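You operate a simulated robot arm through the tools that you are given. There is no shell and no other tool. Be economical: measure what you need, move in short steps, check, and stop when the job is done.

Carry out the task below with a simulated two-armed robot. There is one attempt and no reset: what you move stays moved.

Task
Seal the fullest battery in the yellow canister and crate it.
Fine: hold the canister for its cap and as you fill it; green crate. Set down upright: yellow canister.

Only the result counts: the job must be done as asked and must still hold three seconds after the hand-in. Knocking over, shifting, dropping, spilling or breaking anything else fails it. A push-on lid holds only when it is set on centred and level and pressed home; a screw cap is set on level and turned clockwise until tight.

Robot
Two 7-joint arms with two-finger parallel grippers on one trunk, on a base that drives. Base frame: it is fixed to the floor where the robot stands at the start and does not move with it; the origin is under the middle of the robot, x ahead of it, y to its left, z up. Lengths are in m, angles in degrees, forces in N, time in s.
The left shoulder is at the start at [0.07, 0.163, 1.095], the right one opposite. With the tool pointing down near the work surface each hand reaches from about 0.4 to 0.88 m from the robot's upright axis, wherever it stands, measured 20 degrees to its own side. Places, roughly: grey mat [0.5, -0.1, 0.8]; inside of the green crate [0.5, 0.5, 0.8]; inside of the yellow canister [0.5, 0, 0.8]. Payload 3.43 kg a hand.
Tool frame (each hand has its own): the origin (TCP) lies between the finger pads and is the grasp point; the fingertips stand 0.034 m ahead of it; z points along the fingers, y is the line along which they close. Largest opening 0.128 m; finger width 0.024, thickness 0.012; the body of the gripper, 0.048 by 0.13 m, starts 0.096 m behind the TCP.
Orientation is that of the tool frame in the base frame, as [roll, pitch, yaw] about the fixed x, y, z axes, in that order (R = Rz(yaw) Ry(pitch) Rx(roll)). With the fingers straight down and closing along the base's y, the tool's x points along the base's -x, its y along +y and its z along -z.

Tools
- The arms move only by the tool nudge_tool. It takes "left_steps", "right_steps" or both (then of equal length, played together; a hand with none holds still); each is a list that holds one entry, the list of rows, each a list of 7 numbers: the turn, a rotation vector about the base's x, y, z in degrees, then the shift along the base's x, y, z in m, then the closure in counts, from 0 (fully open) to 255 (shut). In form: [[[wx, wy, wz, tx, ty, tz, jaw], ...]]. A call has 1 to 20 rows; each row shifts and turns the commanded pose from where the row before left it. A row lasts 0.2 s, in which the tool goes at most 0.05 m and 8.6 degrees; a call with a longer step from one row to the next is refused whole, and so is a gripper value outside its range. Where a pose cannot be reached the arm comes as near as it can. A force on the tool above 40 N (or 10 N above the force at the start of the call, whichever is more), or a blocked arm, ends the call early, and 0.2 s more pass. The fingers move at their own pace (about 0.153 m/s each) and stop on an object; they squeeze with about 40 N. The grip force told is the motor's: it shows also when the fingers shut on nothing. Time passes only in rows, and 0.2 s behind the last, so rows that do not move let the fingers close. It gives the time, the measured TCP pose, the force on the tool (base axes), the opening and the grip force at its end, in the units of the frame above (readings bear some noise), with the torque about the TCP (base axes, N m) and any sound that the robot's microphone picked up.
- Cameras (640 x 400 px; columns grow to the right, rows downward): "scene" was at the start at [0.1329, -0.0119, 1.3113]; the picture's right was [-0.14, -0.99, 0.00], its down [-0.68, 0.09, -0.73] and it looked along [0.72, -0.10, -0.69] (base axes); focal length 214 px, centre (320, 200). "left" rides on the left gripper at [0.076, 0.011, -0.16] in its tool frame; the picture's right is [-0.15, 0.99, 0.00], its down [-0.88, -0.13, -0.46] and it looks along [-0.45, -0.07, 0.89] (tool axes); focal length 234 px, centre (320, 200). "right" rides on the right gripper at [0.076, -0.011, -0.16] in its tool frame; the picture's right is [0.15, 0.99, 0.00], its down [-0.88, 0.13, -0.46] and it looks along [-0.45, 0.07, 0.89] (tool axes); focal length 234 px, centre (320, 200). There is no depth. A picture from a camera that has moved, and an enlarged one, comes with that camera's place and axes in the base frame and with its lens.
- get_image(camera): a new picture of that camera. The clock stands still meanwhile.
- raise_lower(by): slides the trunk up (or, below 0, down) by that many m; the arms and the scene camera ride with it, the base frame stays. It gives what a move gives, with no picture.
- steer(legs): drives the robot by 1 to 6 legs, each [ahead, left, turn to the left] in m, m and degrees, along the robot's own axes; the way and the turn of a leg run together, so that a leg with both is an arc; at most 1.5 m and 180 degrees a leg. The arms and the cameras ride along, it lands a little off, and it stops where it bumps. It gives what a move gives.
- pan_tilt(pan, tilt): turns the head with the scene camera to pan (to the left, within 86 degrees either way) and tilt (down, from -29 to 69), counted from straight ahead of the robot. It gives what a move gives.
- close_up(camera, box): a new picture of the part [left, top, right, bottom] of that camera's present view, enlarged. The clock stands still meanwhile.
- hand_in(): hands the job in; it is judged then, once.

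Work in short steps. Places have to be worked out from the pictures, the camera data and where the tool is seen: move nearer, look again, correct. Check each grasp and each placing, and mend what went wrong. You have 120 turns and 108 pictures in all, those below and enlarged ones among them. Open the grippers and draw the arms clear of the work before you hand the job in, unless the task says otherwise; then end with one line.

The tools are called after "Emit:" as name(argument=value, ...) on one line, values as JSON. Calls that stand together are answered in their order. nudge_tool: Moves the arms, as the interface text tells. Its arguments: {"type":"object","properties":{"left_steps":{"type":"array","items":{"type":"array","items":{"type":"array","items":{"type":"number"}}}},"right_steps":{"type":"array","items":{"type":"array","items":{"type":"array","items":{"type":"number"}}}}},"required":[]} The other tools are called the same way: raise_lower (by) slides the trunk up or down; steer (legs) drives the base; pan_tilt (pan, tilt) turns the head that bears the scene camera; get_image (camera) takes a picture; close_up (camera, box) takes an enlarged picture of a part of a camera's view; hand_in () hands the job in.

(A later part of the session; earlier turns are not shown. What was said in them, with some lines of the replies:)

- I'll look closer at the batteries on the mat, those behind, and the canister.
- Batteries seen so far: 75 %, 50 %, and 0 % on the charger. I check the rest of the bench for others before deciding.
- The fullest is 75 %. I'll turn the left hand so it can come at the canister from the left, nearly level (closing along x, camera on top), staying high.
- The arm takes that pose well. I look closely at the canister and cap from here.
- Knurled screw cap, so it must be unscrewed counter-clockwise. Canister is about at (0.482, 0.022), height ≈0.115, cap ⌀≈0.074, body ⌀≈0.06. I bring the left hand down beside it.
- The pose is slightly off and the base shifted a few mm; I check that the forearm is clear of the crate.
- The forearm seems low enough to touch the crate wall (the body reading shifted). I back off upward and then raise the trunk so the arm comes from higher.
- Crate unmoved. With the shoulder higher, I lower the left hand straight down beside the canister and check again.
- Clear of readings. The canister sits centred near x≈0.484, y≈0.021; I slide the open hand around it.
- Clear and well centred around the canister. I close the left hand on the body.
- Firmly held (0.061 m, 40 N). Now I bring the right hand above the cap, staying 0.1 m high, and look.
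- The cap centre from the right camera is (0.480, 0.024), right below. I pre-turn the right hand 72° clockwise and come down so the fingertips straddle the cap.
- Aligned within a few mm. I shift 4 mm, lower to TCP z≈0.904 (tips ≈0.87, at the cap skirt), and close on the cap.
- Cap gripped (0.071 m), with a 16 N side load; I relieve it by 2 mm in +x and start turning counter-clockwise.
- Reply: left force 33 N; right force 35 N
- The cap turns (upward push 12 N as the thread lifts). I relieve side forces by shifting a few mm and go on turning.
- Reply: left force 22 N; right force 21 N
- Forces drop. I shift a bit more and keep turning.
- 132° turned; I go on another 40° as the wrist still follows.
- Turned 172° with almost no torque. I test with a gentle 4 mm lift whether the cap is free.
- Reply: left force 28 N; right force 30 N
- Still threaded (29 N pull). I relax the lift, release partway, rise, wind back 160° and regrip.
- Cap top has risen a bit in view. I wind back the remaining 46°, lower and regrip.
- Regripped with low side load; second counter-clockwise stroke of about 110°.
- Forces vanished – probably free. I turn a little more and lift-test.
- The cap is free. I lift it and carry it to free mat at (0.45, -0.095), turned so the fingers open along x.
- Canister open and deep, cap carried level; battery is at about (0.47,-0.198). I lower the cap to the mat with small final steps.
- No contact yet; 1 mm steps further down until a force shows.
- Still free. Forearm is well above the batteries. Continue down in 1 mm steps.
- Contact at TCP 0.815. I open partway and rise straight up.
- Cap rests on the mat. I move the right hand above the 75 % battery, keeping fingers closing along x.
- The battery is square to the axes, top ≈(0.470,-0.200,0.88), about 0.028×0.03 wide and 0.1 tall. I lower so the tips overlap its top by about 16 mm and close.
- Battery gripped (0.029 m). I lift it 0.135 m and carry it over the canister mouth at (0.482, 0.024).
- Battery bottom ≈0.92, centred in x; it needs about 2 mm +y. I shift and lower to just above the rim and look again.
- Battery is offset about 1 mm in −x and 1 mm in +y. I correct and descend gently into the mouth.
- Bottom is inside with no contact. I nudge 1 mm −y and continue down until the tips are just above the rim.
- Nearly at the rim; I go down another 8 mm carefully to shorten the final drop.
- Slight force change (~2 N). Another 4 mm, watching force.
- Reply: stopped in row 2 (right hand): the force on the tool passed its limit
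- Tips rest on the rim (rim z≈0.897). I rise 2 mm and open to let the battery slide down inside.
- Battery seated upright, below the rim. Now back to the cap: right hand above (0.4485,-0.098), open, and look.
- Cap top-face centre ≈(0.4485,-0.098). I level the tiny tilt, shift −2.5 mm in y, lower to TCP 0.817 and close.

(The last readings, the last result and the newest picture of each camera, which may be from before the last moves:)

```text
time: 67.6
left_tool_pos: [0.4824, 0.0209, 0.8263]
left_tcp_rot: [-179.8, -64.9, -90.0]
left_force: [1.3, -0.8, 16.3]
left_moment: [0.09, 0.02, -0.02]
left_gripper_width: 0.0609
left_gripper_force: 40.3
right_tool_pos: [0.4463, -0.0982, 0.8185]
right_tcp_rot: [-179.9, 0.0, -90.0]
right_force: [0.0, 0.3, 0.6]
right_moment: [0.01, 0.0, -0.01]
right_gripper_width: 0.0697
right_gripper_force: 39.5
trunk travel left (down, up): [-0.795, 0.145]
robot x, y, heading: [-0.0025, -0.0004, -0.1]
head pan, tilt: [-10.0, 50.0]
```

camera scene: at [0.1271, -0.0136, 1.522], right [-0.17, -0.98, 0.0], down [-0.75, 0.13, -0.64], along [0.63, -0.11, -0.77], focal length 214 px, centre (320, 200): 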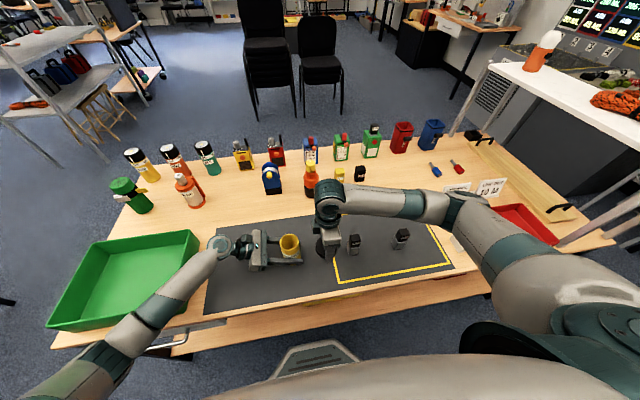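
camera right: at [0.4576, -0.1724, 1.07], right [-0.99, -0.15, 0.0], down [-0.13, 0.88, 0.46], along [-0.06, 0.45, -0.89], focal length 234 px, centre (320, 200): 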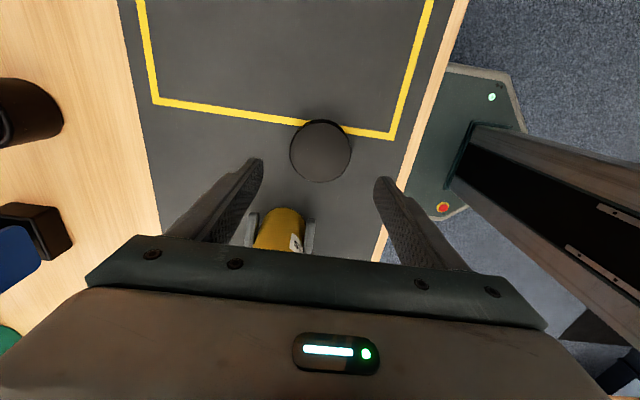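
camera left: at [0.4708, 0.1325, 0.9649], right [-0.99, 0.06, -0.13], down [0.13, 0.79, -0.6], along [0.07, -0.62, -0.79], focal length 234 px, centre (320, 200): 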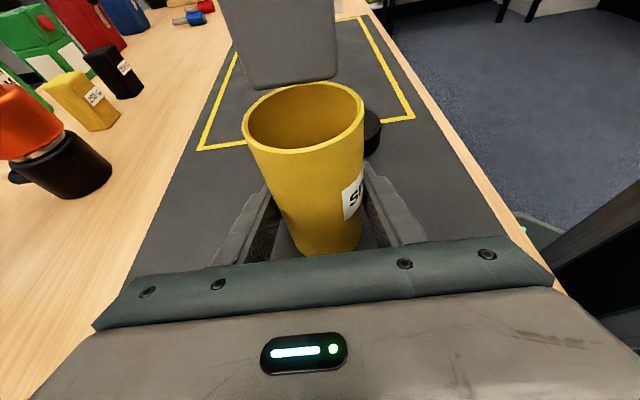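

Cap gripped. Lift and carry it over the canister; keep yaw −90 so there is a long clockwise stroke available.

Emit:
nudge_tool(right_steps=[[[0, 0, 0, 0, 0, 0.04, 255], [0, 0, 0, 0, 0, 0.045, 255], [0, 0, 0, 0, 0, 0.045, 255], [0, 0, 0, 0.009, 0.0305, 0, 255], [0, 0, 0, 0.009, 0.0305, 0, 255], [0, 0, 0, 0.009, 0.0305, 0, 255], [0, 0, 0, 0.0085, 0.0305, 0, 255], [0, 0, 0, 0, 0, 0, 255]]])

Emit:
get_image(camera="right")

Emit:
get_image(camera="left")

Emit:
close_up(camera="scene", box=[240, 190, 360, 280])

```text
time: 69.4
left_tool_pos: [0.4832, 0.0221, 0.8265]
left_tcp_rot: [-179.9, -64.9, -90.0]
left_force: [0.7, 0.3, 14.5]
left_moment: [-0.03, 0.08, 0.0]
left_gripper_width: 0.061
left_gripper_force: 40.1
right_tool_pos: [0.4837, 0.0258, 0.947]
right_tcp_rot: [-180.0, 0.0, -90.0]
right_force: [-0.1, 0.5, -0.7]
right_moment: [0.0, 0.0, -0.02]
right_gripper_width: 0.0695
right_gripper_force: 40.1
trunk travel left (down, up): [-0.795, 0.145]
robot x, y, heading: [0.0013, -0.0006, 0.3]
head pan, tilt: [-10.0, 50.0]
```

```text
43 pictures are left
camera right: at [0.4941, -0.0516, 1.1059], right [-0.99, -0.15, 0.0], down [-0.13, 0.88, 0.46], along [-0.07, 0.45, -0.89], focal length 234 px, centre (320, 200)
```

right: 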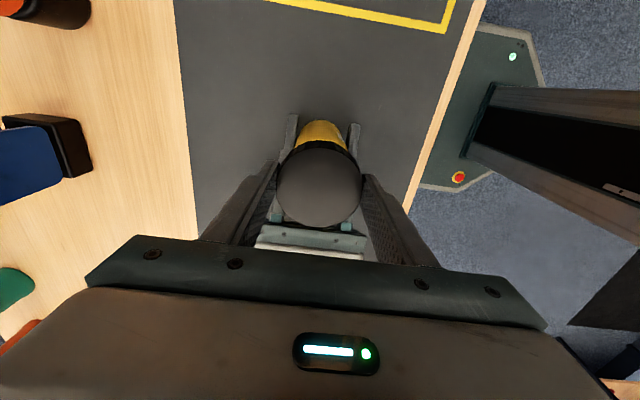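

```text
42 pictures are left
camera left: at [0.4705, 0.1333, 0.9645], right [-0.99, 0.06, -0.13], down [0.13, 0.79, -0.6], along [0.07, -0.61, -0.79], focal length 234 px, centre (320, 200)
```

left: 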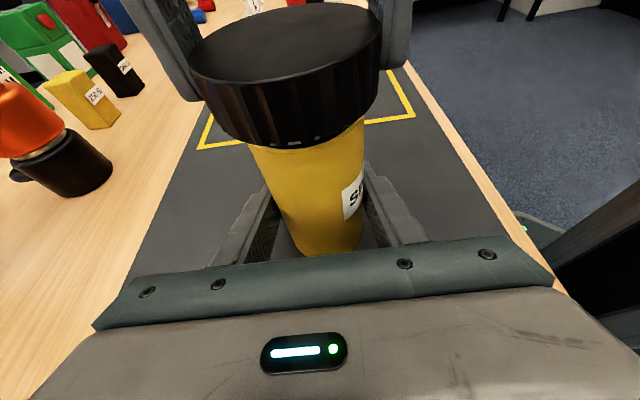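

```text
4.44 times, centred on (300, 235) of scene
camera zoom: at [0.1254, -0.0149, 1.5222], right [-0.17, -0.98, 0.0], down [-0.75, 0.13, -0.64], along [0.63, -0.11, -0.77], focal length 953 px, centre (409, 44)
```

zoom: 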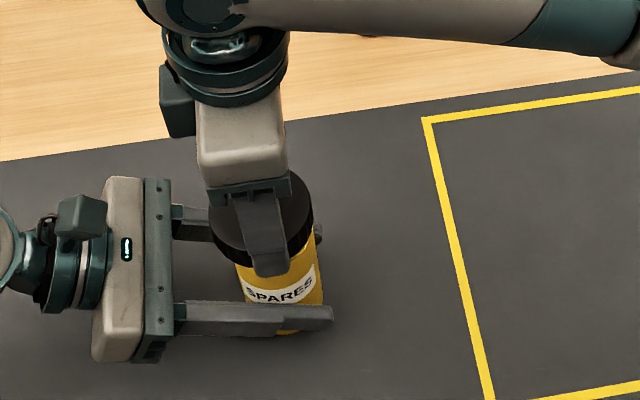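

Cap sits centred in the grip. Canister mouth is at about (0.482,0.0225); I shift −1.5/−3 mm and lower to just above thread contact.

Emit:
nudge_tool(right_steps=[[[0, 0, 0, -0.0015, -0.003, 0, 255], [0, 0, 0, 0, 0, -0.01, 255], [0, 0, 0, 0, 0, -0.01, 255], [0, 0, 0, 0, 0, -0.006, 255], [0, 0, 0, 0, 0, -0.003, 255], [0, 0, 0, 0, 0, 0, 255]]])

Emit:
get_image(camera="left")

```text
time: 70.8
left_tool_pos: [0.482, 0.0211, 0.8261]
left_tcp_rot: [-179.9, -64.8, -90.1]
left_force: [3.9, -6.6, 6.7]
left_moment: [0.17, -0.08, 0.0]
left_gripper_width: 0.0612
left_gripper_force: 39.8
right_tool_pos: [0.4823, 0.0217, 0.9193]
right_tcp_rot: [-179.9, 0.2, -89.9]
right_force: [0.3, 5.5, 13.5]
right_moment: [0.17, -0.02, 0.0]
right_gripper_width: 0.0697
right_gripper_force: 40.3
trunk travel left (down, up): [-0.795, 0.145]
robot x, y, heading: [0.0023, -0.0012, -0.3]
head pan, tilt: [-10.0, 50.0]
```

```text
40 pictures are left
camera left: at [0.4703, 0.1333, 0.9643], right [-0.99, 0.06, -0.13], down [0.13, 0.79, -0.6], along [0.07, -0.61, -0.79], focal length 234 px, centre (320, 200)
```

left: 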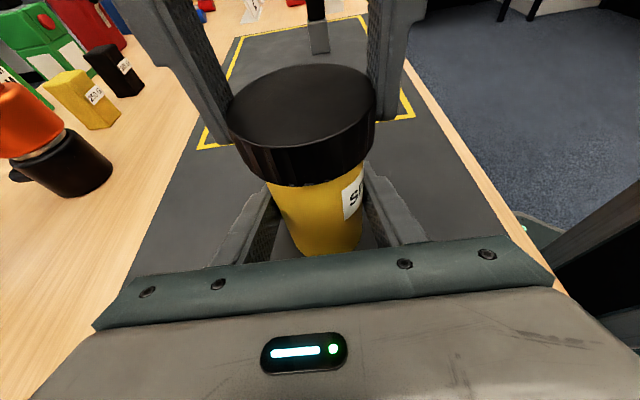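

Contact: 13 N vertical. I ease +1 mm in y and turn clockwise while following down slightly.

Emit:
nudge_tool(right_steps=[[[0, 0, 0, 0, 0.001, 0, 255], [0, 0, -8, 0, 0, -0.0001, 255], [0, 0, -8, 0, 0, -0.0001, 255], [0, 0, -8, 0, 0, -0.0001, 255], [0, 0, -8, 0, 0, -0.0001, 255], [0, 0, -8, 0, 0, -0.0001, 255], [0, 0, -8, 0, 0, -0.0001, 255], [0, 0, -8, 0, 0, -0.0001, 255], [0, 0, -8, 0, 0, -0.0001, 255], [0, 0, -8, 0, 0, -0.0001, 255], [0, 0, -8, 0, 0, -0.0001, 255]]])

Emit:
close_up(camera="left", box=[200, 50, 400, 270])

```text
time: 72.6
left_tool_pos: [0.4832, 0.0223, 0.8265]
left_tcp_rot: [-179.9, -65.0, -89.9]
left_force: [-0.3, 1.9, 1.6]
left_moment: [-0.24, 0.37, -0.14]
left_gripper_width: 0.0613
left_gripper_force: 39.7
right_tool_pos: [0.4798, 0.0243, 0.919]
right_tcp_rot: [179.8, 0.0, -143.8]
right_force: [-5.3, -1.4, 9.6]
right_moment: [-0.31, 0.1, 0.0]
right_gripper_width: 0.0697
right_gripper_force: 40.3
trunk travel left (down, up): [-0.795, 0.145]
robot x, y, heading: [-0.0023, 0.0017, -0.1]
head pan, tilt: [-10.0, 50.0]
stopped in row 8 (right hand): the force on the tool passed its limit (the readings are from after the stop); the commanded pose is now the measured one
```

```text
1.82 times, centred on (300, 160) of left
camera zoom: at [0.4706, 0.1336, 0.9644], right [-0.99, 0.06, -0.13], down [0.13, 0.79, -0.6], along [0.07, -0.61, -0.79], focal length 426 px, centre (356, 273)
```

zoom: 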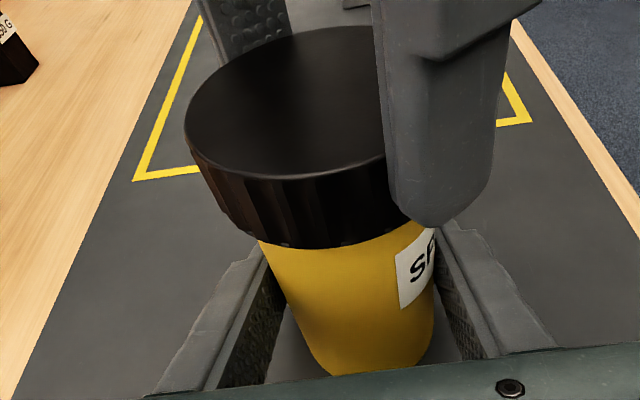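

A force limit stopped it after 54°; now relaxed. I continue clockwise in shorter bursts, easing toward lower side force.

Emit:
nudge_tool(right_steps=[[[0, 0, -4, -0.0005, 0, 0, 255], [0, 0, -8, 0, 0, -0.0001, 255], [0, 0, -8, 0, 0, -0.0001, 255], [0, 0, -8, 0, 0, -0.0001, 255]]])

```text
time: 73.6
left_tool_pos: [0.4829, 0.0208, 0.8264]
left_tcp_rot: [-179.8, -65.0, -89.9]
left_force: [5.7, -6.2, 1.4]
left_moment: [0.56, 0.67, -0.09]
left_gripper_width: 0.0612
left_gripper_force: 40.2
right_tool_pos: [0.4798, 0.0262, 0.9182]
right_tcp_rot: [179.5, -0.2, -171.8]
right_force: [-9.7, 7.1, 6.6]
right_moment: [-0.1, 0.2, 0.06]
right_gripper_width: 0.0697
right_gripper_force: 40.4
trunk travel left (down, up): [-0.795, 0.145]
robot x, y, heading: [-0.0008, -0.0032, 0.0]
head pan, tilt: [-10.0, 50.0]
```

The cap is drawing down (0.9193→0.9182). Follow the side force and keep turning.

Emit:
nudge_tool(right_steps=[[[0, 0, -4, -0.001, 0.0008, 0, 255], [0, 0, -8, 0, 0, -0.0002, 255], [0, 0, -8, 0, 0, -0.0002, 255], [0, 0, -8, 0, 0, -0.0002, 255]]])

```text
time: 74.6
left_tool_pos: [0.4816, 0.021, 0.8275]
left_tcp_rot: [-179.9, -65.0, -90.0]
left_force: [-1.1, -18.1, 4.7]
left_moment: [1.07, -0.43, 0.07]
left_gripper_width: 0.0613
left_gripper_force: 40.0
right_tool_pos: [0.4792, 0.026, 0.9183]
right_tcp_rot: [179.5, 0.1, 160.1]
right_force: [3.5, 21.9, 5.6]
right_moment: [0.84, -0.08, 0.13]
right_gripper_width: 0.0695
right_gripper_force: 39.9
trunk travel left (down, up): [-0.795, 0.145]
robot x, y, heading: [-0.0029, -0.0009, 0.2]
head pan, tilt: [-10.0, 50.0]
```

Emit:
nudge_tool(right_steps=[[[0, 0, -4, 0.0005, 0.002, 0, 255], [0, 0, -8, 0.0003, 0.0003, -0.0002, 255], [0, 0, -8, 0.0003, 0.0003, -0.0002, 255], [0, 0, -8, 0.0003, 0, -0.0002, 255]]])

Emit:
close_up(camera="left", box=[200, 50, 400, 270])

```text
time: 75.6
left_tool_pos: [0.4825, 0.0203, 0.8266]
left_tcp_rot: [-179.7, -65.0, -89.9]
left_force: [3.8, -25.4, 0.6]
left_moment: [0.52, 0.14, 0.0]
left_gripper_width: 0.0613
left_gripper_force: 40.2
right_tool_pos: [0.4796, 0.0276, 0.9181]
right_tcp_rot: [179.5, -0.1, 132.1]
right_force: [-4.0, 21.3, 16.9]
right_moment: [0.74, 0.25, 0.05]
right_gripper_width: 0.0698
right_gripper_force: 39.7
trunk travel left (down, up): [-0.795, 0.145]
robot x, y, heading: [-0.0005, -0.0019, -0.1]
head pan, tilt: [-10.0, 50.0]
```

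```text
1.82 times, centred on (300, 160) of left
camera zoom: at [0.4703, 0.1327, 0.9645], right [-0.99, 0.06, -0.13], down [0.13, 0.79, -0.6], along [0.07, -0.61, -0.79], focal length 426 px, centre (356, 273)
```

zoom: 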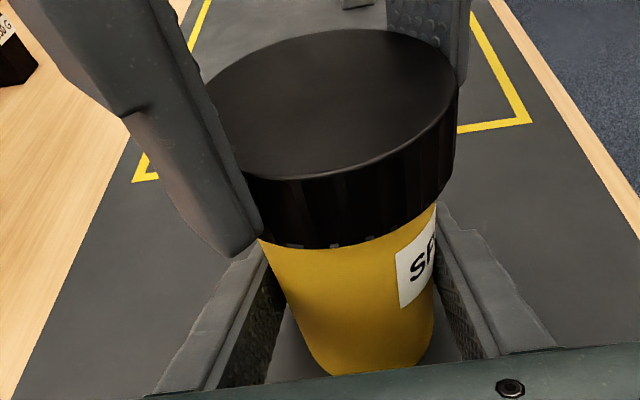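

Cap has drawn down further (total 138°). The grip is slightly eccentric, so I release, rise and wind back for a fresh centred grip.

Emit:
nudge_tool(right_steps=[[[0, 0, 0, 0, 0, 0, 70], [0, 0, 0, 0, 0, 0, 70], [0, 0, 0, 0, 0, 0.03, 70], [0, 0, 8, 0, 0, 0.01, 70], [0, 0, 8, 0, 0, 0, 70], [0, 0, 8, 0, 0, 0, 70], [0, 0, 8, 0, 0, 0, 70], [0, 0, 8, 0, 0, 0, 70], [0, 0, 8, 0, 0, 0, 70], [0, 0, 8, 0, 0, 0, 70], [0, 0, 8, 0, 0, 0, 70], [0, 0, 8, 0, 0, 0, 70], [0, 0, 8, 0, 0, 0, 70], [0, 0, 8, 0, 0, 0, 70], [0, 0, 8, 0, 0, 0, 70], [0, 0, 8, 0, 0, 0, 70], [0, 0, 8, 0, 0, 0, 70], [0, 0, 8, 0, 0, 0, 70], [0, 0, 8, 0, 0, 0, 70]]])

Emit:
get_image(camera="left")

Emit:
get_image(camera="right")

```text
time: 79.6
left_tool_pos: [0.483, 0.0205, 0.8273]
left_tcp_rot: [-179.9, -64.9, -90.0]
left_force: [3.5, 2.5, 15.2]
left_moment: [-0.22, -0.09, 0.03]
left_gripper_width: 0.0611
left_gripper_force: 39.7
right_tool_pos: [0.4795, 0.0267, 0.9571]
right_tcp_rot: [179.8, -0.1, -99.8]
right_force: [-0.6, -0.3, 0.4]
right_moment: [0.03, -0.01, 0.01]
right_gripper_width: 0.0927
right_gripper_force: 0.1
trunk travel left (down, up): [-0.795, 0.145]
robot x, y, heading: [-0.0005, -0.0011, 0.0]
head pan, tilt: [-10.0, 50.0]
```

```text
37 pictures are left
camera left: at [0.471, 0.1337, 0.9641], right [-0.99, 0.06, -0.13], down [0.13, 0.79, -0.6], along [0.07, -0.61, -0.79], focal length 234 px, centre (320, 200)
```

left: 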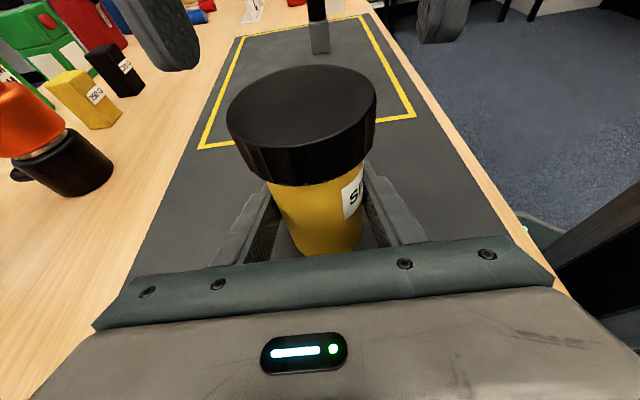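

```text
36 pictures are left
camera right: at [0.4786, -0.051, 1.1163], right [-1.0, 0.02, 0.01], down [0.02, 0.89, 0.46], along [0.0, 0.46, -0.89], focal length 234 px, centre (320, 200)
```

right: 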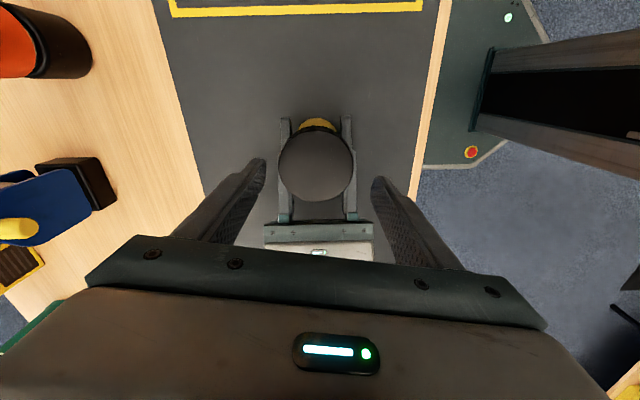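

Cap is on level; its centre ≈(0.4815,0.0245). I recentre, level the tool, complete the wind-back to about −84°, lower and regrip.

Emit:
nudge_tool(right_steps=[[[0.06, -0.21, 0, 0.002, -0.002, 0, 70], [0, 0, 8, 0, 0, 0, 70], [0, 0, 8, 0, 0, 0, 70], [0, 0, 0, 0, 0, -0.025, 70], [0, 0, 0, 0, 0, -0.02, 70], [0, 0, 0, 0, 0, 0, 70], [0, 0, 0, 0, 0, 0, 255], [0, 0, 0, 0, 0, 0, 255], [0, 0, 0, 0, 0, 0, 255]]])

```text
time: 81.6
left_tool_pos: [0.4821, 0.0218, 0.826]
left_tcp_rot: [179.9, -64.9, -90.0]
left_force: [-15.1, -1.2, 18.1]
left_moment: [0.08, -0.95, 0.11]
left_gripper_width: 0.0613
left_gripper_force: 40.2
right_tool_pos: [0.4825, 0.0245, 0.9118]
right_tcp_rot: [-180.0, 0.1, -83.9]
right_force: [16.7, 3.3, -4.9]
right_moment: [0.02, -0.63, -0.01]
right_gripper_width: 0.0705
right_gripper_force: 40.4
trunk travel left (down, up): [-0.795, 0.145]
robot x, y, heading: [0.001, 0.0013, -0.0]
head pan, tilt: [-10.0, 50.0]
```

Grip good (0.0705). Ease +1.5 mm x, then turn clockwise.

Emit:
nudge_tool(right_steps=[[[0, 0, 0, 0.0015, 0, 0, 255], [0, 0, -8, 0, 0, -0.0001, 255], [0, 0, -8, 0, 0, -0.0001, 255], [0, 0, -8, 0, 0, -0.0001, 255], [0, 0, -8, 0, 0, -0.0001, 255], [0, 0, -8, 0, 0, -0.0001, 255]]])

```text
time: 83.0
left_tool_pos: [0.4849, 0.0218, 0.8262]
left_tcp_rot: [-179.8, -64.9, -90.0]
left_force: [-9.4, -6.9, 12.1]
left_moment: [0.28, -0.48, -0.04]
left_gripper_width: 0.0612
left_gripper_force: 39.8
right_tool_pos: [0.4831, 0.0245, 0.9105]
right_tcp_rot: [179.7, 0.0, -123.9]
right_force: [7.7, 7.2, -8.5]
right_moment: [0.22, -0.02, 0.01]
right_gripper_width: 0.0704
right_gripper_force: 39.8
trunk travel left (down, up): [-0.795, 0.145]
robot x, y, heading: [0.0003, -0.0012, 0.2]
head pan, tilt: [-10.0, 50.0]
```

Thread is drawing the hand down (−8.5 N). I follow and continue.

Emit:
nudge_tool(right_steps=[[[0, 0, -8, 0.0007, 0.0007, -0.0006, 255], [0, 0, -8, 0, 0, -0.0001, 255], [0, 0, -8, 0, 0, -0.0001, 255], [0, 0, -8, 0, 0, -0.0001, 255], [0, 0, -8, 0, 0, -0.0001, 255], [0, 0, -8, 0, 0, -0.0001, 255]]])

```text
time: 84.4
left_tool_pos: [0.4853, 0.0222, 0.8256]
left_tcp_rot: [-179.9, -64.8, -89.7]
left_force: [11.6, -3.9, 0.0]
left_moment: [0.22, -0.03, -0.19]
left_gripper_width: 0.0599
left_gripper_force: 40.4
right_tool_pos: [0.4849, 0.0267, 0.9097]
right_tcp_rot: [179.9, -0.1, -171.9]
right_force: [-9.7, 3.9, 3.7]
right_moment: [-0.09, 0.73, 0.22]
right_gripper_width: 0.0705
right_gripper_force: 40.2
trunk travel left (down, up): [-0.795, 0.145]
robot x, y, heading: [0.0007, 0.0037, 0.0]
head pan, tilt: [-10.0, 50.0]
```

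The left opening and torque changed a bit; I look whether the canister itself starts to turn (cap tight).

Emit:
close_up(camera="left", box=[200, 50, 400, 270])

```text
1.82 times, centred on (300, 160) of left
camera zoom: at [0.4722, 0.134, 0.9636], right [-0.99, 0.06, -0.13], down [0.13, 0.79, -0.6], along [0.07, -0.61, -0.79], focal length 426 px, centre (356, 273)
```

zoom: 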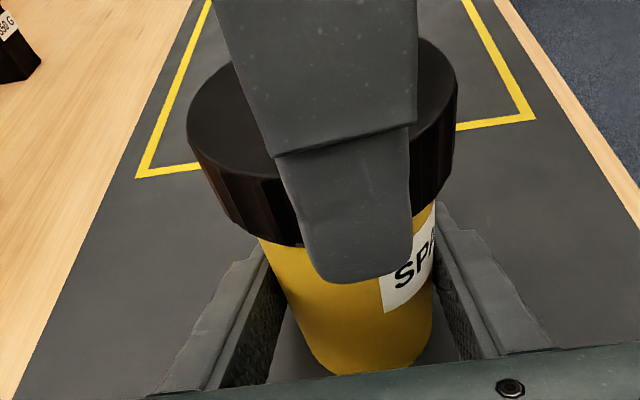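

The label moved with the cap: the canister slipped in the left hand, so the cap is now tight and its height matches the original. One more small turn to confirm by torque.

Emit:
nudge_tool(right_steps=[[[0, 0, -6, -0.0005, 0, 0, 255], [0, 0, -6, 0, 0, 0, 255]]])

Emit:
close_up(camera="left", box=[200, 50, 400, 270])

```text
time: 85.0
left_tool_pos: [0.485, 0.022, 0.8249]
left_tcp_rot: [-179.9, -64.8, -89.8]
left_force: [20.1, -7.4, -2.9]
left_moment: [0.14, 0.64, -0.89]
left_gripper_width: 0.0568
left_gripper_force: 39.8
right_tool_pos: [0.4838, 0.0265, 0.9099]
right_tcp_rot: [179.8, -0.1, 176.1]
right_force: [-18.3, 7.3, 5.7]
right_moment: [0.41, 0.73, 0.84]
right_gripper_width: 0.0707
right_gripper_force: 40.1
trunk travel left (down, up): [-0.795, 0.145]
robot x, y, heading: [0.0008, 0.0009, 0.0]
head pan, tilt: [-10.0, 50.0]
```

```text
1.82 times, centred on (300, 160) of left
camera zoom: at [0.4719, 0.1338, 0.9638], right [-0.99, 0.06, -0.13], down [0.13, 0.79, -0.6], along [0.07, -0.61, -0.79], focal length 426 px, centre (356, 273)
```

zoom: 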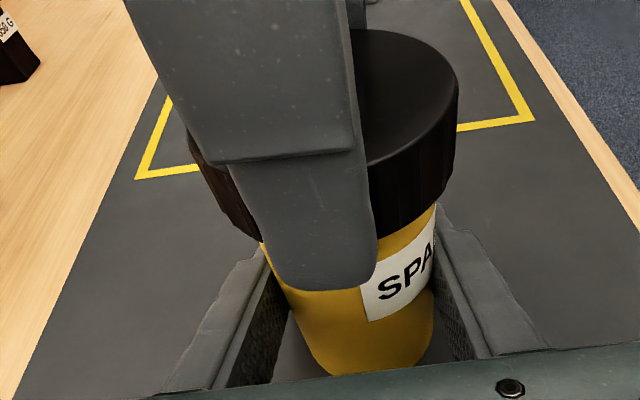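

Torque rose to 0.84 N·m: the cap is tight. I release the right hand and rise clear.

Emit:
nudge_tool(right_steps=[[[0, 0, 3, 0, 0, 0, 255], [0, 0, 0, 0, 0, 0, 70], [0, 0, 0, 0, 0, 0, 70], [0, 0, 0, 0, 0, 0.03, 70], [0, 0, 0, 0, 0, 0.04, 70], [0, 0, 0, 0, 0, 0.04, 70], [0, 0, 0, 0, 0, 0.04, 70], [0, 0, 0, 0, 0, 0.04, 70], [0, 0, 0, 0.02, -0.04, 0, 70], [0, 0, 0, 0.02, -0.04, 0, 70], [0, 0, 0, 0.02, -0.04, 0, 70], [0, 0, 0, 0.02, -0.04, 0, 70], [0, 0, 0, 0.02, -0.04, 0.02, 70], [0, 0, 0, 0.02, -0.04, 0.02, 70], [0, 0, 0, 0.02, -0.04, 0.02, 70], [0, 0, 0, 0.0, 0, 0, 70]]])

Emit:
get_image(camera="left")

Emit:
get_image(camera="scene")

```text
time: 88.4
left_tool_pos: [0.4834, 0.0211, 0.8246]
left_tcp_rot: [180.0, -64.9, -89.8]
left_force: [1.2, -1.0, 2.2]
left_moment: [-0.17, -0.09, 0.0]
left_gripper_width: 0.0569
left_gripper_force: 40.1
right_tool_pos: [0.621, -0.2536, 1.1616]
right_tcp_rot: [179.9, 0.0, 179.2]
right_force: [-0.5, -0.1, -0.2]
right_moment: [-0.04, -0.01, -0.01]
right_gripper_width: 0.0927
right_gripper_force: 0.2
trunk travel left (down, up): [-0.795, 0.145]
robot x, y, heading: [0.0011, -0.0015, -0.1]
head pan, tilt: [-10.0, 50.0]
```

```text
33 pictures are left
camera left: at [0.4714, 0.1335, 0.9636], right [-0.99, 0.06, -0.13], down [0.13, 0.79, -0.6], along [0.07, -0.61, -0.79], focal length 234 px, centre (320, 200)
```

left: 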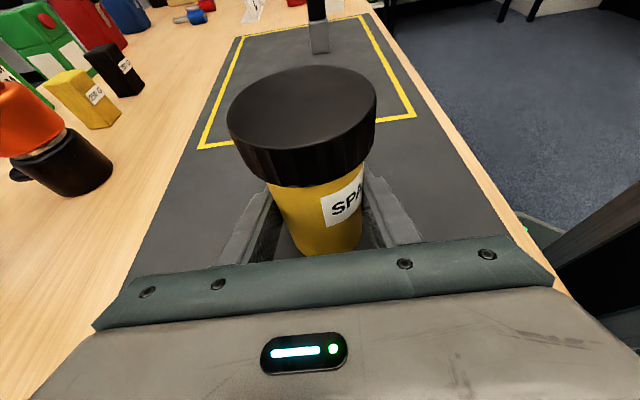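

```text
32 pictures are left
camera scene: at [0.1269, -0.0137, 1.522], right [-0.17, -0.98, 0.0], down [-0.75, 0.13, -0.64], along [0.63, -0.11, -0.77], focal length 214 px, centre (320, 200)
```

scene: 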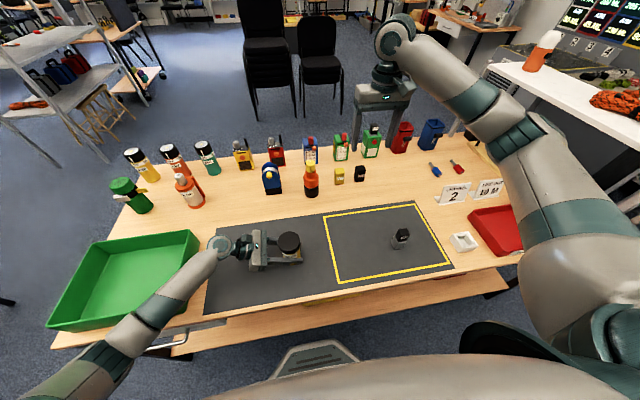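

Canister is sealed and upright. I open the left hand, back off along +y, then rise and turn it back to pointing down.

Emit:
nudge_tool(left_steps=[[[0, 0, 0, 0, 0, 0, 0], [0, 0, 0, 0, 0, 0, 0], [0, 0, 0, 0, 0, 0, 0], [0, 0, 0, 0, 0.025, 0, 0], [0, 0, 0, 0, 0.03, 0.002, 0], [0, 0, 0, 0, 0.03, 0.002, 0], [0, 0, 0, 0, 0.03, 0.002, 0], [0, 0, 0, 0, 0.01, 0.04, 0], [0, 0, 0, 0, 0, 0.045, 0], [0, 0, 0, 0, 0, 0.045, 0], [0, 0, 0, 0, 0, 0.045, 0], [0, 0, 0, 0, 0, 0.045, 0], [0, 0, 0, 0, 0, 0.045, 0]]])

Emit:
nudge_tool(left_steps=[[[8.1, 0, 0, 0, 0, 0, 0], [8.1, 0, 0, 0, 0, 0, 0], [8.1, 0, 0, 0, 0, 0, 0], [8.1, 0, 0, 0, 0, 0, 0], [8.1, 0, 0, 0, 0, 0, 0], [8.1, 0, 0, 0, 0, 0, 0], [8.1, 0, 0, 0, 0, 0, 0], [8.1, 0, 0, 0, 0, 0, 0], [0, 0, 0, 0, 0, 0, 0]]])

Emit:
get_image(camera="scene")

```text
time: 91.2
left_tool_pos: [0.4899, 0.1457, 1.0927]
left_tcp_rot: [179.9, -64.9, -89.6]
left_force: [0.4, 0.2, 0.6]
left_moment: [0.02, -0.03, 0.0]
left_gripper_width: 0.1279
left_gripper_force: 0.1
right_tool_pos: [0.6212, -0.2541, 1.1623]
right_tcp_rot: [179.8, 0.0, 179.2]
right_force: [0.3, 0.6, 0.0]
right_moment: [0.03, 0.01, -0.01]
right_gripper_width: 0.0927
right_gripper_force: 0.1
trunk travel left (down, up): [-0.795, 0.145]
robot x, y, heading: [-0.0019, 0.002, 0.0]
head pan, tilt: [-10.0, 50.0]
```

```text
time: 93.2
left_tool_pos: [0.4936, 0.1546, 1.0923]
left_tcp_rot: [-179.7, 0.0, -90.0]
left_force: [0.0, 0.2, 0.8]
left_moment: [-0.03, 0.0, 0.0]
left_gripper_width: 0.1278
left_gripper_force: 0.2
left hand out of reach, approached as far as the arm can: row 8
right_tool_pos: [0.6214, -0.2528, 1.1635]
right_tcp_rot: [179.9, 0.0, 179.3]
right_force: [-0.9, 0.6, -1.4]
right_moment: [-0.01, 0.02, 0.02]
right_gripper_width: 0.0926
right_gripper_force: 0.1
trunk travel left (down, up): [-0.795, 0.145]
robot x, y, heading: [-0.0007, -0.0016, 0.1]
head pan, tilt: [-10.0, 50.0]
```

```text
31 pictures are left
camera scene: at [0.1261, -0.0129, 1.5221], right [-0.17, -0.98, 0.0], down [-0.75, 0.13, -0.64], along [0.63, -0.11, -0.77], focal length 214 px, centre (320, 200)
```

scene: 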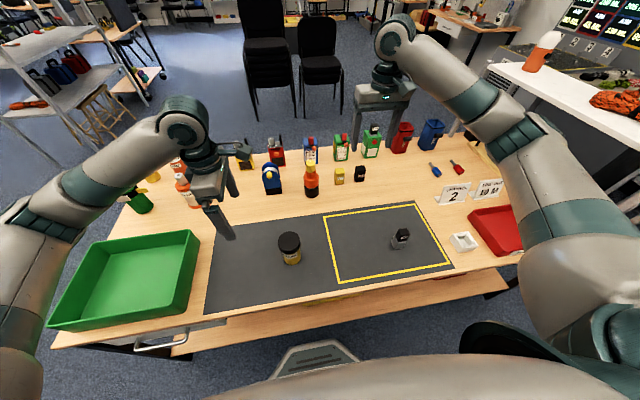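

Canister stands. The left hand hits a joint limit at this yaw; I turn it back −90° to the ordinary downward pose and move toward the canister.

Emit:
nudge_tool(left_steps=[[[0, 0, -8.2, 0, 0, 0, 0], [0, 0, -8.2, 0, 0, 0, 0], [0, 0, -8.2, 0, 0, 0, 0], [0, 0, -8.2, 0, 0, 0, 0], [0, 0, -8.2, 0, 0, 0, 0], [0, 0, -8.2, 0, 0, 0, 0], [0, 0, -8.2, 0, 0, 0, 0], [0, 0, -8.2, 0, 0, 0, 0], [0, 0, -8.2, 0, 0, 0, 0], [0, 0, -8.2, 0, 0, 0, 0], [0, 0, -8, 0, 0, 0, 0], [0, 0, 0, 0, -0.03, 0, 0], [0, 0, 0, 0, -0.03, 0, 0], [0, 0, 0, 0, -0.03, 0, 0], [0, 0, 0, 0, -0.03, 0, 0], [0, 0, 0, 0, 0, 0, 0]]])

Emit:
get_image(camera="left")

```text
time: 96.6
left_tool_pos: [0.4915, 0.0346, 1.0925]
left_tcp_rot: [-179.8, -0.1, 180.0]
left_force: [0.6, 1.0, -0.7]
left_moment: [-0.01, 0.01, 0.02]
left_gripper_width: 0.128
left_gripper_force: 0.1
right_tool_pos: [0.6215, -0.2528, 1.1633]
right_tcp_rot: [179.9, 0.1, 179.2]
right_force: [0.9, 1.1, -0.2]
right_moment: [-0.04, 0.0, -0.05]
right_gripper_width: 0.0927
right_gripper_force: 0.1
trunk travel left (down, up): [-0.795, 0.145]
robot x, y, heading: [0.0012, 0.0022, -0.2]
head pan, tilt: [-10.0, 50.0]
```

```text
30 pictures are left
camera left: at [0.4152, 0.0456, 1.2539], right [0.14, 0.99, 0.0], down [0.88, -0.13, 0.46], along [0.45, -0.07, -0.89], focal length 234 px, centre (320, 200)
```

left: 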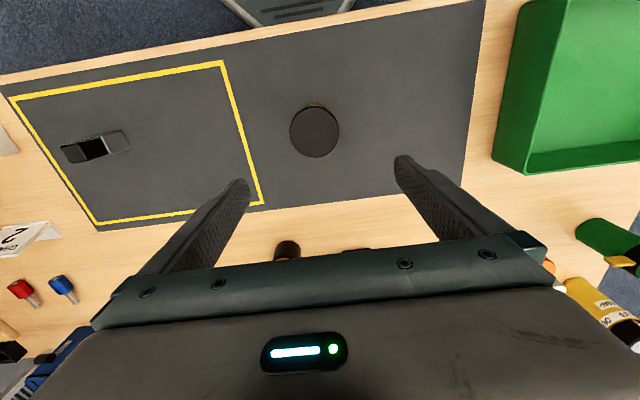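

Cap at about (0.480,0.026). Move over it, lower to z≈0.98 and refine.

Emit:
nudge_tool(left_steps=[[[0, 0, 0, -0.005, -0.004, -0.04, 0], [0, 0, 0, -0.005, -0.005, -0.04, 0], [0, 0, 0, 0, 0, -0.03, 0], [0, 0, 0, 0, 0, 0, 0]]])

Emit:
get_image(camera="left")

```text
time: 97.6
left_tool_pos: [0.4811, 0.0233, 0.9809]
left_tcp_rot: [-179.8, 0.0, -179.9]
left_force: [-0.1, 0.5, -0.1]
left_moment: [0.0, -0.03, 0.0]
left_gripper_width: 0.1279
left_gripper_force: 0.1
right_tool_pos: [0.6215, -0.2535, 1.1616]
right_tcp_rot: [179.8, 0.0, 179.2]
right_force: [0.1, 0.5, 1.0]
right_moment: [-0.01, -0.02, 0.03]
right_gripper_width: 0.0928
right_gripper_force: 0.1
trunk travel left (down, up): [-0.795, 0.145]
robot x, y, heading: [0.0015, -0.0014, -0.1]
head pan, tilt: [-10.0, 50.0]
```

```text
29 pictures are left
camera left: at [0.4048, 0.0346, 1.1434], right [0.15, 0.99, 0.0], down [0.88, -0.13, 0.46], along [0.45, -0.07, -0.89], focal length 234 px, centre (320, 200)
```

left: 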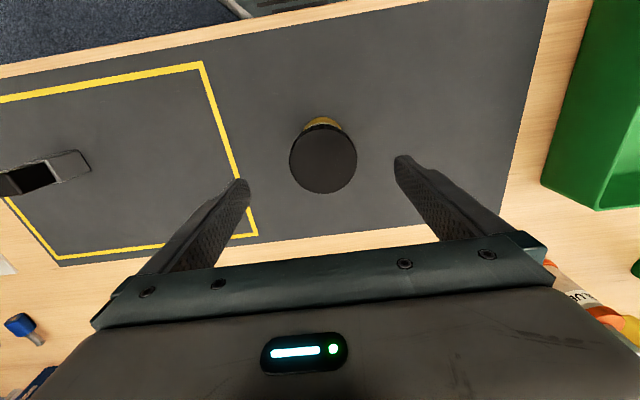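

Refined: shift −2.5 mm x, +2.5 mm y; lower to TCP 0.893 and close on the cap.

Emit:
nudge_tool(left_steps=[[[0, 0, 0, -0.0025, 0.0025, -0.03, 0], [0, 0, 0, 0, 0, -0.03, 0], [0, 0, 0, 0, 0, -0.028, 0], [0, 0, 0, 0, 0, 0, 0], [0, 0, 0, 0, 0, 0, 100], [0, 0, 0, 0, 0, 0, 255], [0, 0, 0, 0, 0, 0, 255], [0, 0, 0, 0, 0, 0, 255]]])

Emit:
close_up(camera="scene", box=[200, 170, 360, 290])

```text
time: 99.4
left_tool_pos: [0.4795, 0.027, 0.8923]
left_tcp_rot: [-179.8, -0.1, -179.9]
left_force: [0.1, -0.9, 0.1]
left_moment: [-0.04, 0.0, -0.02]
left_gripper_width: 0.0705
left_gripper_force: 39.8
right_tool_pos: [0.6208, -0.2549, 1.1605]
right_tcp_rot: [179.8, 0.0, 179.3]
right_force: [-0.1, 0.0, 0.0]
right_moment: [-0.02, -0.05, -0.01]
right_gripper_width: 0.0929
right_gripper_force: 0.0
trunk travel left (down, up): [-0.795, 0.145]
robot x, y, heading: [0.0002, -0.0034, 0.1]
head pan, tilt: [-10.0, 50.0]
```

```text
3.33 times, centred on (280, 230) of scene
camera zoom: at [0.1269, -0.0144, 1.522], right [-0.17, -0.98, 0.0], down [-0.75, 0.13, -0.64], along [0.63, -0.11, -0.77], focal length 715 px, centre (453, 100)
```

zoom: 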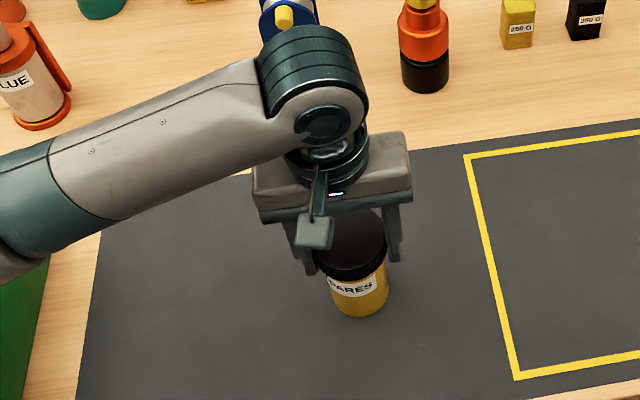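

Gripped. Lift the canister straight up 0.17 m and check it hangs intact.

Emit:
nudge_tool(left_steps=[[[0, 0, 0, 0, 0, 0.015, 255], [0, 0, 0, 0, 0, 0.035, 255], [0, 0, 0, 0, 0, 0.04, 255], [0, 0, 0, 0, 0, 0.04, 255], [0, 0, 0, 0, 0, 0.04, 255], [0, 0, 0, 0, 0, 0, 255]]])

Emit:
pan_tilt(pan=25, tilt=48)

Emit:
get_image(camera="scene")

```text
time: 100.8
left_tool_pos: [0.4829, 0.0289, 1.0659]
left_tcp_rot: [-179.8, 0.0, -179.9]
left_force: [0.3, -0.5, -2.1]
left_moment: [0.01, 0.03, 0.0]
left_gripper_width: 0.0704
left_gripper_force: 40.3
right_tool_pos: [0.6206, -0.2542, 1.1621]
right_tcp_rot: [179.8, 0.0, 179.2]
right_force: [-0.7, 0.0, 0.0]
right_moment: [0.01, 0.01, -0.01]
right_gripper_width: 0.0926
right_gripper_force: 0.0
trunk travel left (down, up): [-0.795, 0.145]
robot x, y, heading: [-0.001, -0.0002, -0.3]
head pan, tilt: [-10.0, 50.0]
```

```text
time: 101.8
left_tool_pos: [0.4835, 0.0279, 1.067]
left_tcp_rot: [-179.8, 0.0, -179.9]
left_force: [0.1, 0.1, -2.8]
left_moment: [0.02, 0.03, -0.01]
left_gripper_width: 0.0705
left_gripper_force: 40.2
right_tool_pos: [0.6206, -0.2544, 1.1626]
right_tcp_rot: [179.9, -0.2, 179.2]
right_force: [-0.7, 0.4, -0.4]
right_moment: [-0.01, -0.01, -0.01]
right_gripper_width: 0.0927
right_gripper_force: 0.0
trunk travel left (down, up): [-0.795, 0.145]
robot x, y, heading: [0.0003, -0.0015, 0.2]
head pan, tilt: [25.0, 48.0]
```

```text
27 pictures are left
camera scene: at [0.1227, 0.0323, 1.5247], right [0.42, -0.91, 0.0], down [-0.67, -0.31, -0.67], along [0.61, 0.28, -0.74], focal length 214 px, centre (320, 200)
```

scene: 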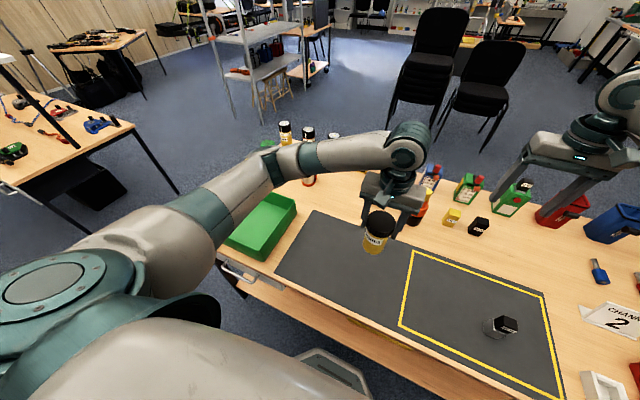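

Hanging well (≈2.5 N). Now carry it left to over the crate at (0.50,0.50).

Emit:
nudge_tool(left_steps=[[[0, 0, 0, 0.001, 0.03, 0, 255], [0, 0, 0, 0.0015, 0.04, 0, 255], [0, 0, 0, 0.0015, 0.04, 0, 255], [0, 0, 0, 0.0015, 0.04, 0, 255], [0, 0, 0, 0.0015, 0.04, 0, 255], [0, 0, 0, 0.0015, 0.04, 0, 255], [0, 0, 0, 0.0015, 0.04, 0, 255], [0, 0, 0, 0.0015, 0.04, 0, 255], [0, 0, 0, 0.0015, 0.04, 0, 255], [0, 0, 0, 0.0015, 0.04, 0, 255], [0, 0, 0, 0.0015, 0.04, 0, 255], [0, 0, 0, 0, 0.03, 0, 255], [0, 0, 0, 0, 0.012, 0, 255], [0, 0, 0, 0, 0, 0, 255]]])

Emit:
get_image(camera="left")

Emit:
get_image(camera="scene")

```text
time: 104.8
left_tool_pos: [0.4981, 0.5012, 1.0633]
left_tcp_rot: [-179.9, -0.2, -179.8]
left_force: [0.2, 0.4, -2.3]
left_moment: [0.0, 0.01, 0.01]
left_gripper_width: 0.0703
left_gripper_force: 39.8
right_tool_pos: [0.6212, -0.2528, 1.1616]
right_tcp_rot: [179.9, 0.0, 179.2]
right_force: [0.5, 0.2, 1.4]
right_moment: [-0.01, -0.06, -0.01]
right_gripper_width: 0.0927
right_gripper_force: 0.0
trunk travel left (down, up): [-0.795, 0.145]
robot x, y, heading: [-0.0019, -0.0028, 0.0]
head pan, tilt: [25.0, 48.0]
```

```text
26 pictures are left
camera left: at [0.4208, 0.5125, 1.2249], right [0.15, 0.99, 0.0], down [0.88, -0.13, 0.46], along [0.45, -0.07, -0.89], focal length 234 px, centre (320, 200)
```

left: 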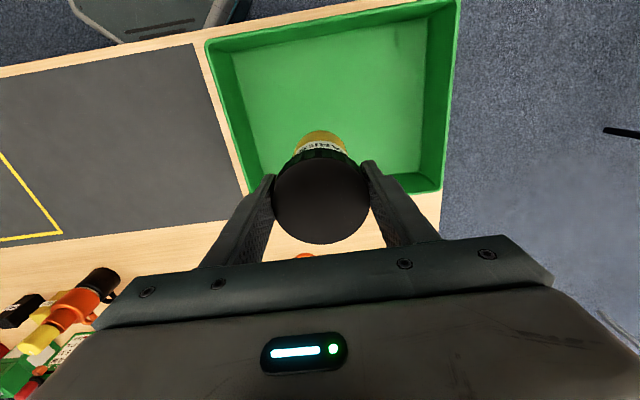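

```text
25 pictures are left
camera scene: at [0.1227, 0.0327, 1.5247], right [0.42, -0.91, 0.0], down [-0.67, -0.31, -0.67], along [0.61, 0.28, -0.74], focal length 214 px, centre (320, 200)
```

scene: 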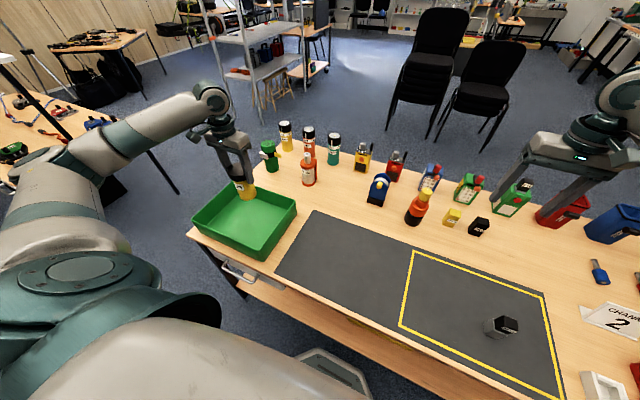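

The crate spans roughly x 0.36–0.62, y 0.37–0.70; I centre at (0.49,0.53) and lower to about 1 cm above its floor.

Emit:
nudge_tool(left_steps=[[[0, 0, 0, -0.008, 0.03, 0, 255], [0, 0, 0, 0, 0, -0.035, 255], [0, 0, 0, 0, 0, -0.035, 255], [0, 0, 0, 0, 0, -0.035, 255], [0, 0, 0, 0, 0, -0.035, 255], [0, 0, 0, 0, 0, -0.015, 255], [0, 0, 0, 0, 0, 0, 255]]])

Emit:
get_image(camera="left")

Emit:
close_up(camera="scene", box=[170, 120, 330, 280])

```text
time: 106.4
left_tool_pos: [0.4897, 0.5292, 0.9079]
left_tcp_rot: [-179.9, 0.0, -179.9]
left_force: [0.3, -0.2, -2.8]
left_moment: [0.01, 0.0, -0.04]
left_gripper_width: 0.0704
left_gripper_force: 39.8
right_tool_pos: [0.6203, -0.2531, 1.1619]
right_tcp_rot: [179.9, 0.0, 179.3]
right_force: [-0.4, 0.6, -0.7]
right_moment: [0.0, 0.01, 0.0]
right_gripper_width: 0.0928
right_gripper_force: 0.1
trunk travel left (down, up): [-0.795, 0.145]
robot x, y, heading: [0.0008, -0.0001, 0.1]
head pan, tilt: [25.0, 48.0]
```

```text
24 pictures are left
camera left: at [0.4136, 0.5396, 1.0695], right [0.14, 0.99, 0.0], down [0.88, -0.13, 0.46], along [0.45, -0.07, -0.89], focal length 234 px, centre (320, 200)
```

left: 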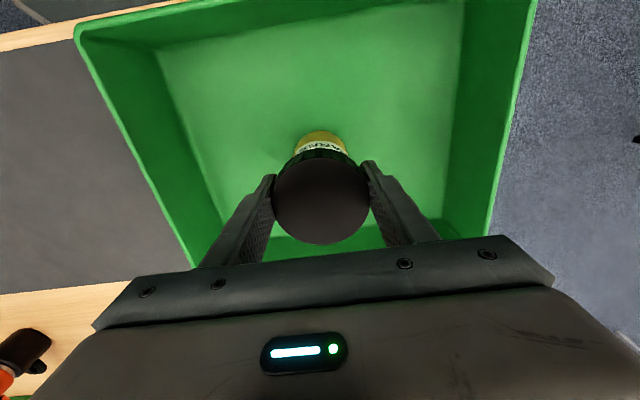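

```text
2.50 times, centred on (250, 200) of scene
camera zoom: at [0.1224, 0.0328, 1.5248], right [0.42, -0.91, 0.0], down [-0.67, -0.31, -0.67], along [0.61, 0.28, -0.74], focal length 536 px, centre (495, 200)
```

zoom: 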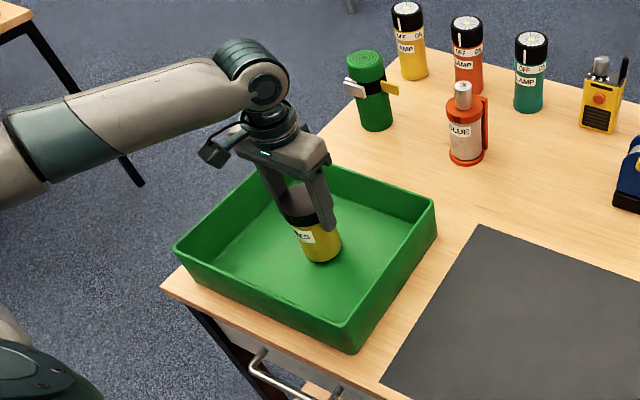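

Well inside the crate, upright. Final descent in 2 mm steps until contact.

Emit:
nudge_tool(left_steps=[[[0, 0, 0, 0, 0, -0.003, 255], [0, 0, 0, 0, 0, -0.002, 255], [0, 0, 0, 0, 0, -0.002, 255], [0, 0, 0, 0, 0, -0.001, 255], [0, 0, 0, 0, 0, 0, 255]]])

```text
time: 107.6
left_tool_pos: [0.4896, 0.5295, 0.9012]
left_tcp_rot: [-179.8, -0.2, -180.0]
left_force: [-0.3, 0.1, -3.2]
left_moment: [0.01, 0.01, 0.01]
left_gripper_width: 0.0705
left_gripper_force: 39.5
right_tool_pos: [0.6219, -0.2534, 1.1614]
right_tcp_rot: [179.9, 0.0, 179.2]
right_force: [0.7, 0.8, -0.1]
right_moment: [0.0, -0.03, 0.03]
right_gripper_width: 0.0928
right_gripper_force: 0.1
trunk travel left (down, up): [-0.795, 0.145]
robot x, y, heading: [0.0025, -0.0004, 0.1]
head pan, tilt: [25.0, 48.0]
```

Emit:
nudge_tool(left_steps=[[[0, 0, 0, 0, 0, -0.001, 255], [0, 0, 0, 0, 0, -0.001, 255], [0, 0, 0, 0, 0, -0.001, 255], [0, 0, 0, 0, 0, -0.001, 255], [0, 0, 0, 0, 0, 0, 255]]])

```text
time: 108.8
left_tool_pos: [0.4894, 0.5278, 0.8995]
left_tcp_rot: [-179.8, 0.1, -179.9]
left_force: [0.5, 1.4, 8.5]
left_moment: [0.3, -0.07, -0.02]
left_gripper_width: 0.0705
left_gripper_force: 40.2
right_tool_pos: [0.6204, -0.2548, 1.1619]
right_tcp_rot: [179.8, -0.1, 179.2]
right_force: [-0.4, 0.0, 0.2]
right_moment: [0.0, -0.01, 0.02]
right_gripper_width: 0.0928
right_gripper_force: 0.0
trunk travel left (down, up): [-0.795, 0.145]
robot x, y, heading: [0.0001, -0.0016, -0.0]
head pan, tilt: [25.0, 48.0]
```

It stands on the crate floor (8.5 N contact). Open and rise straight up.

Emit:
nudge_tool(left_steps=[[[0, 0, 0, 0, 0, 0.0005, 255], [0, 0, 0, 0, 0, 0, 120], [0, 0, 0, 0, 0, 0, 40], [0, 0, 0, 0, 0, 0, 40], [0, 0, 0, 0, 0, 0.03, 40], [0, 0, 0, 0, 0, 0.04, 40], [0, 0, 0, 0, 0, 0.04, 40], [0, 0, 0, 0, 0, 0.04, 40], [0, 0, 0, 0, 0, 0.04, 40], [0, 0, 0, 0, 0, 0.03, 40], [0, 0, 0, 0, 0, 0, 40]]])

Emit:
get_image(camera="left")

Emit:
get_image(camera="scene")

Emit:
close_up(camera="scene", box=[170, 140, 330, 280])

```text
time: 111.2
left_tool_pos: [0.4881, 0.5272, 1.1172]
left_tcp_rot: [-179.9, -0.2, -179.9]
left_force: [-0.4, 0.2, 0.4]
left_moment: [0.01, -0.03, 0.02]
left_gripper_width: 0.108
left_gripper_force: 0.0
right_tool_pos: [0.622, -0.2538, 1.1626]
right_tcp_rot: [180.0, 0.0, 179.2]
right_force: [-0.5, 0.4, -0.2]
right_moment: [-0.05, 0.0, 0.0]
right_gripper_width: 0.0926
right_gripper_force: 0.1
trunk travel left (down, up): [-0.795, 0.145]
robot x, y, heading: [-0.0, -0.0012, 0.2]
head pan, tilt: [25.0, 48.0]
```

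```text
22 pictures are left
camera left: at [0.4119, 0.5392, 1.2788], right [0.14, 0.99, 0.0], down [0.88, -0.13, 0.46], along [0.45, -0.07, -0.89], focal length 234 px, centre (320, 200)
```

left: 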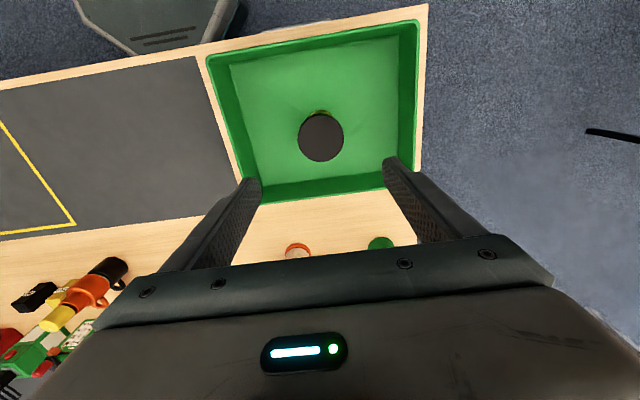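

```text
21 pictures are left
camera scene: at [0.1226, 0.0329, 1.5247], right [0.42, -0.91, 0.0], down [-0.67, -0.31, -0.67], along [0.61, 0.28, -0.74], focal length 214 px, centre (320, 200)
```

scene: 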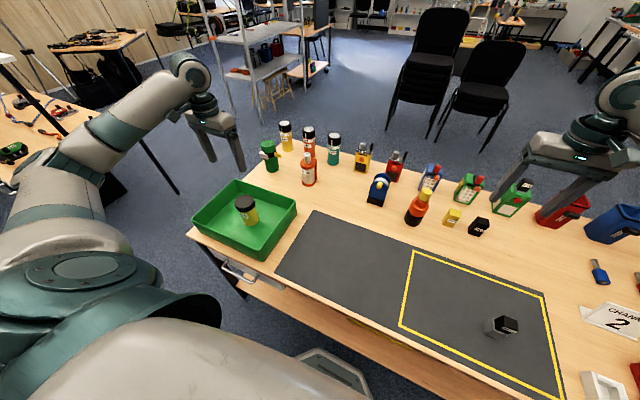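

```text
2.86 times, centred on (250, 210) of scene
camera zoom: at [0.1226, 0.0329, 1.5247], right [0.42, -0.91, 0.0], down [-0.67, -0.31, -0.67], along [0.61, 0.28, -0.74], focal length 613 px, centre (520, 171)
```

zoom: 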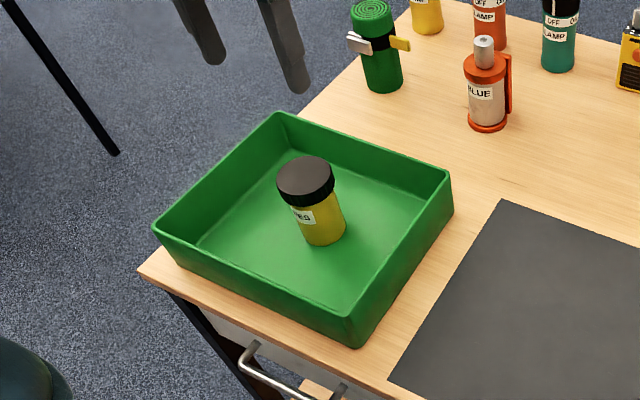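

The sealed canister stands upright in the green crate, both hands are open and clear, and everything else stands where it was. I hand in.

Emit:
hand_in()

```text
The job is handed in.
```

I put the 75 % battery, the fullest I could find, in the yellow canister, screwed the cap on tight and stood the canister upright in the green crate; the job is handed in, but no verdict came back.
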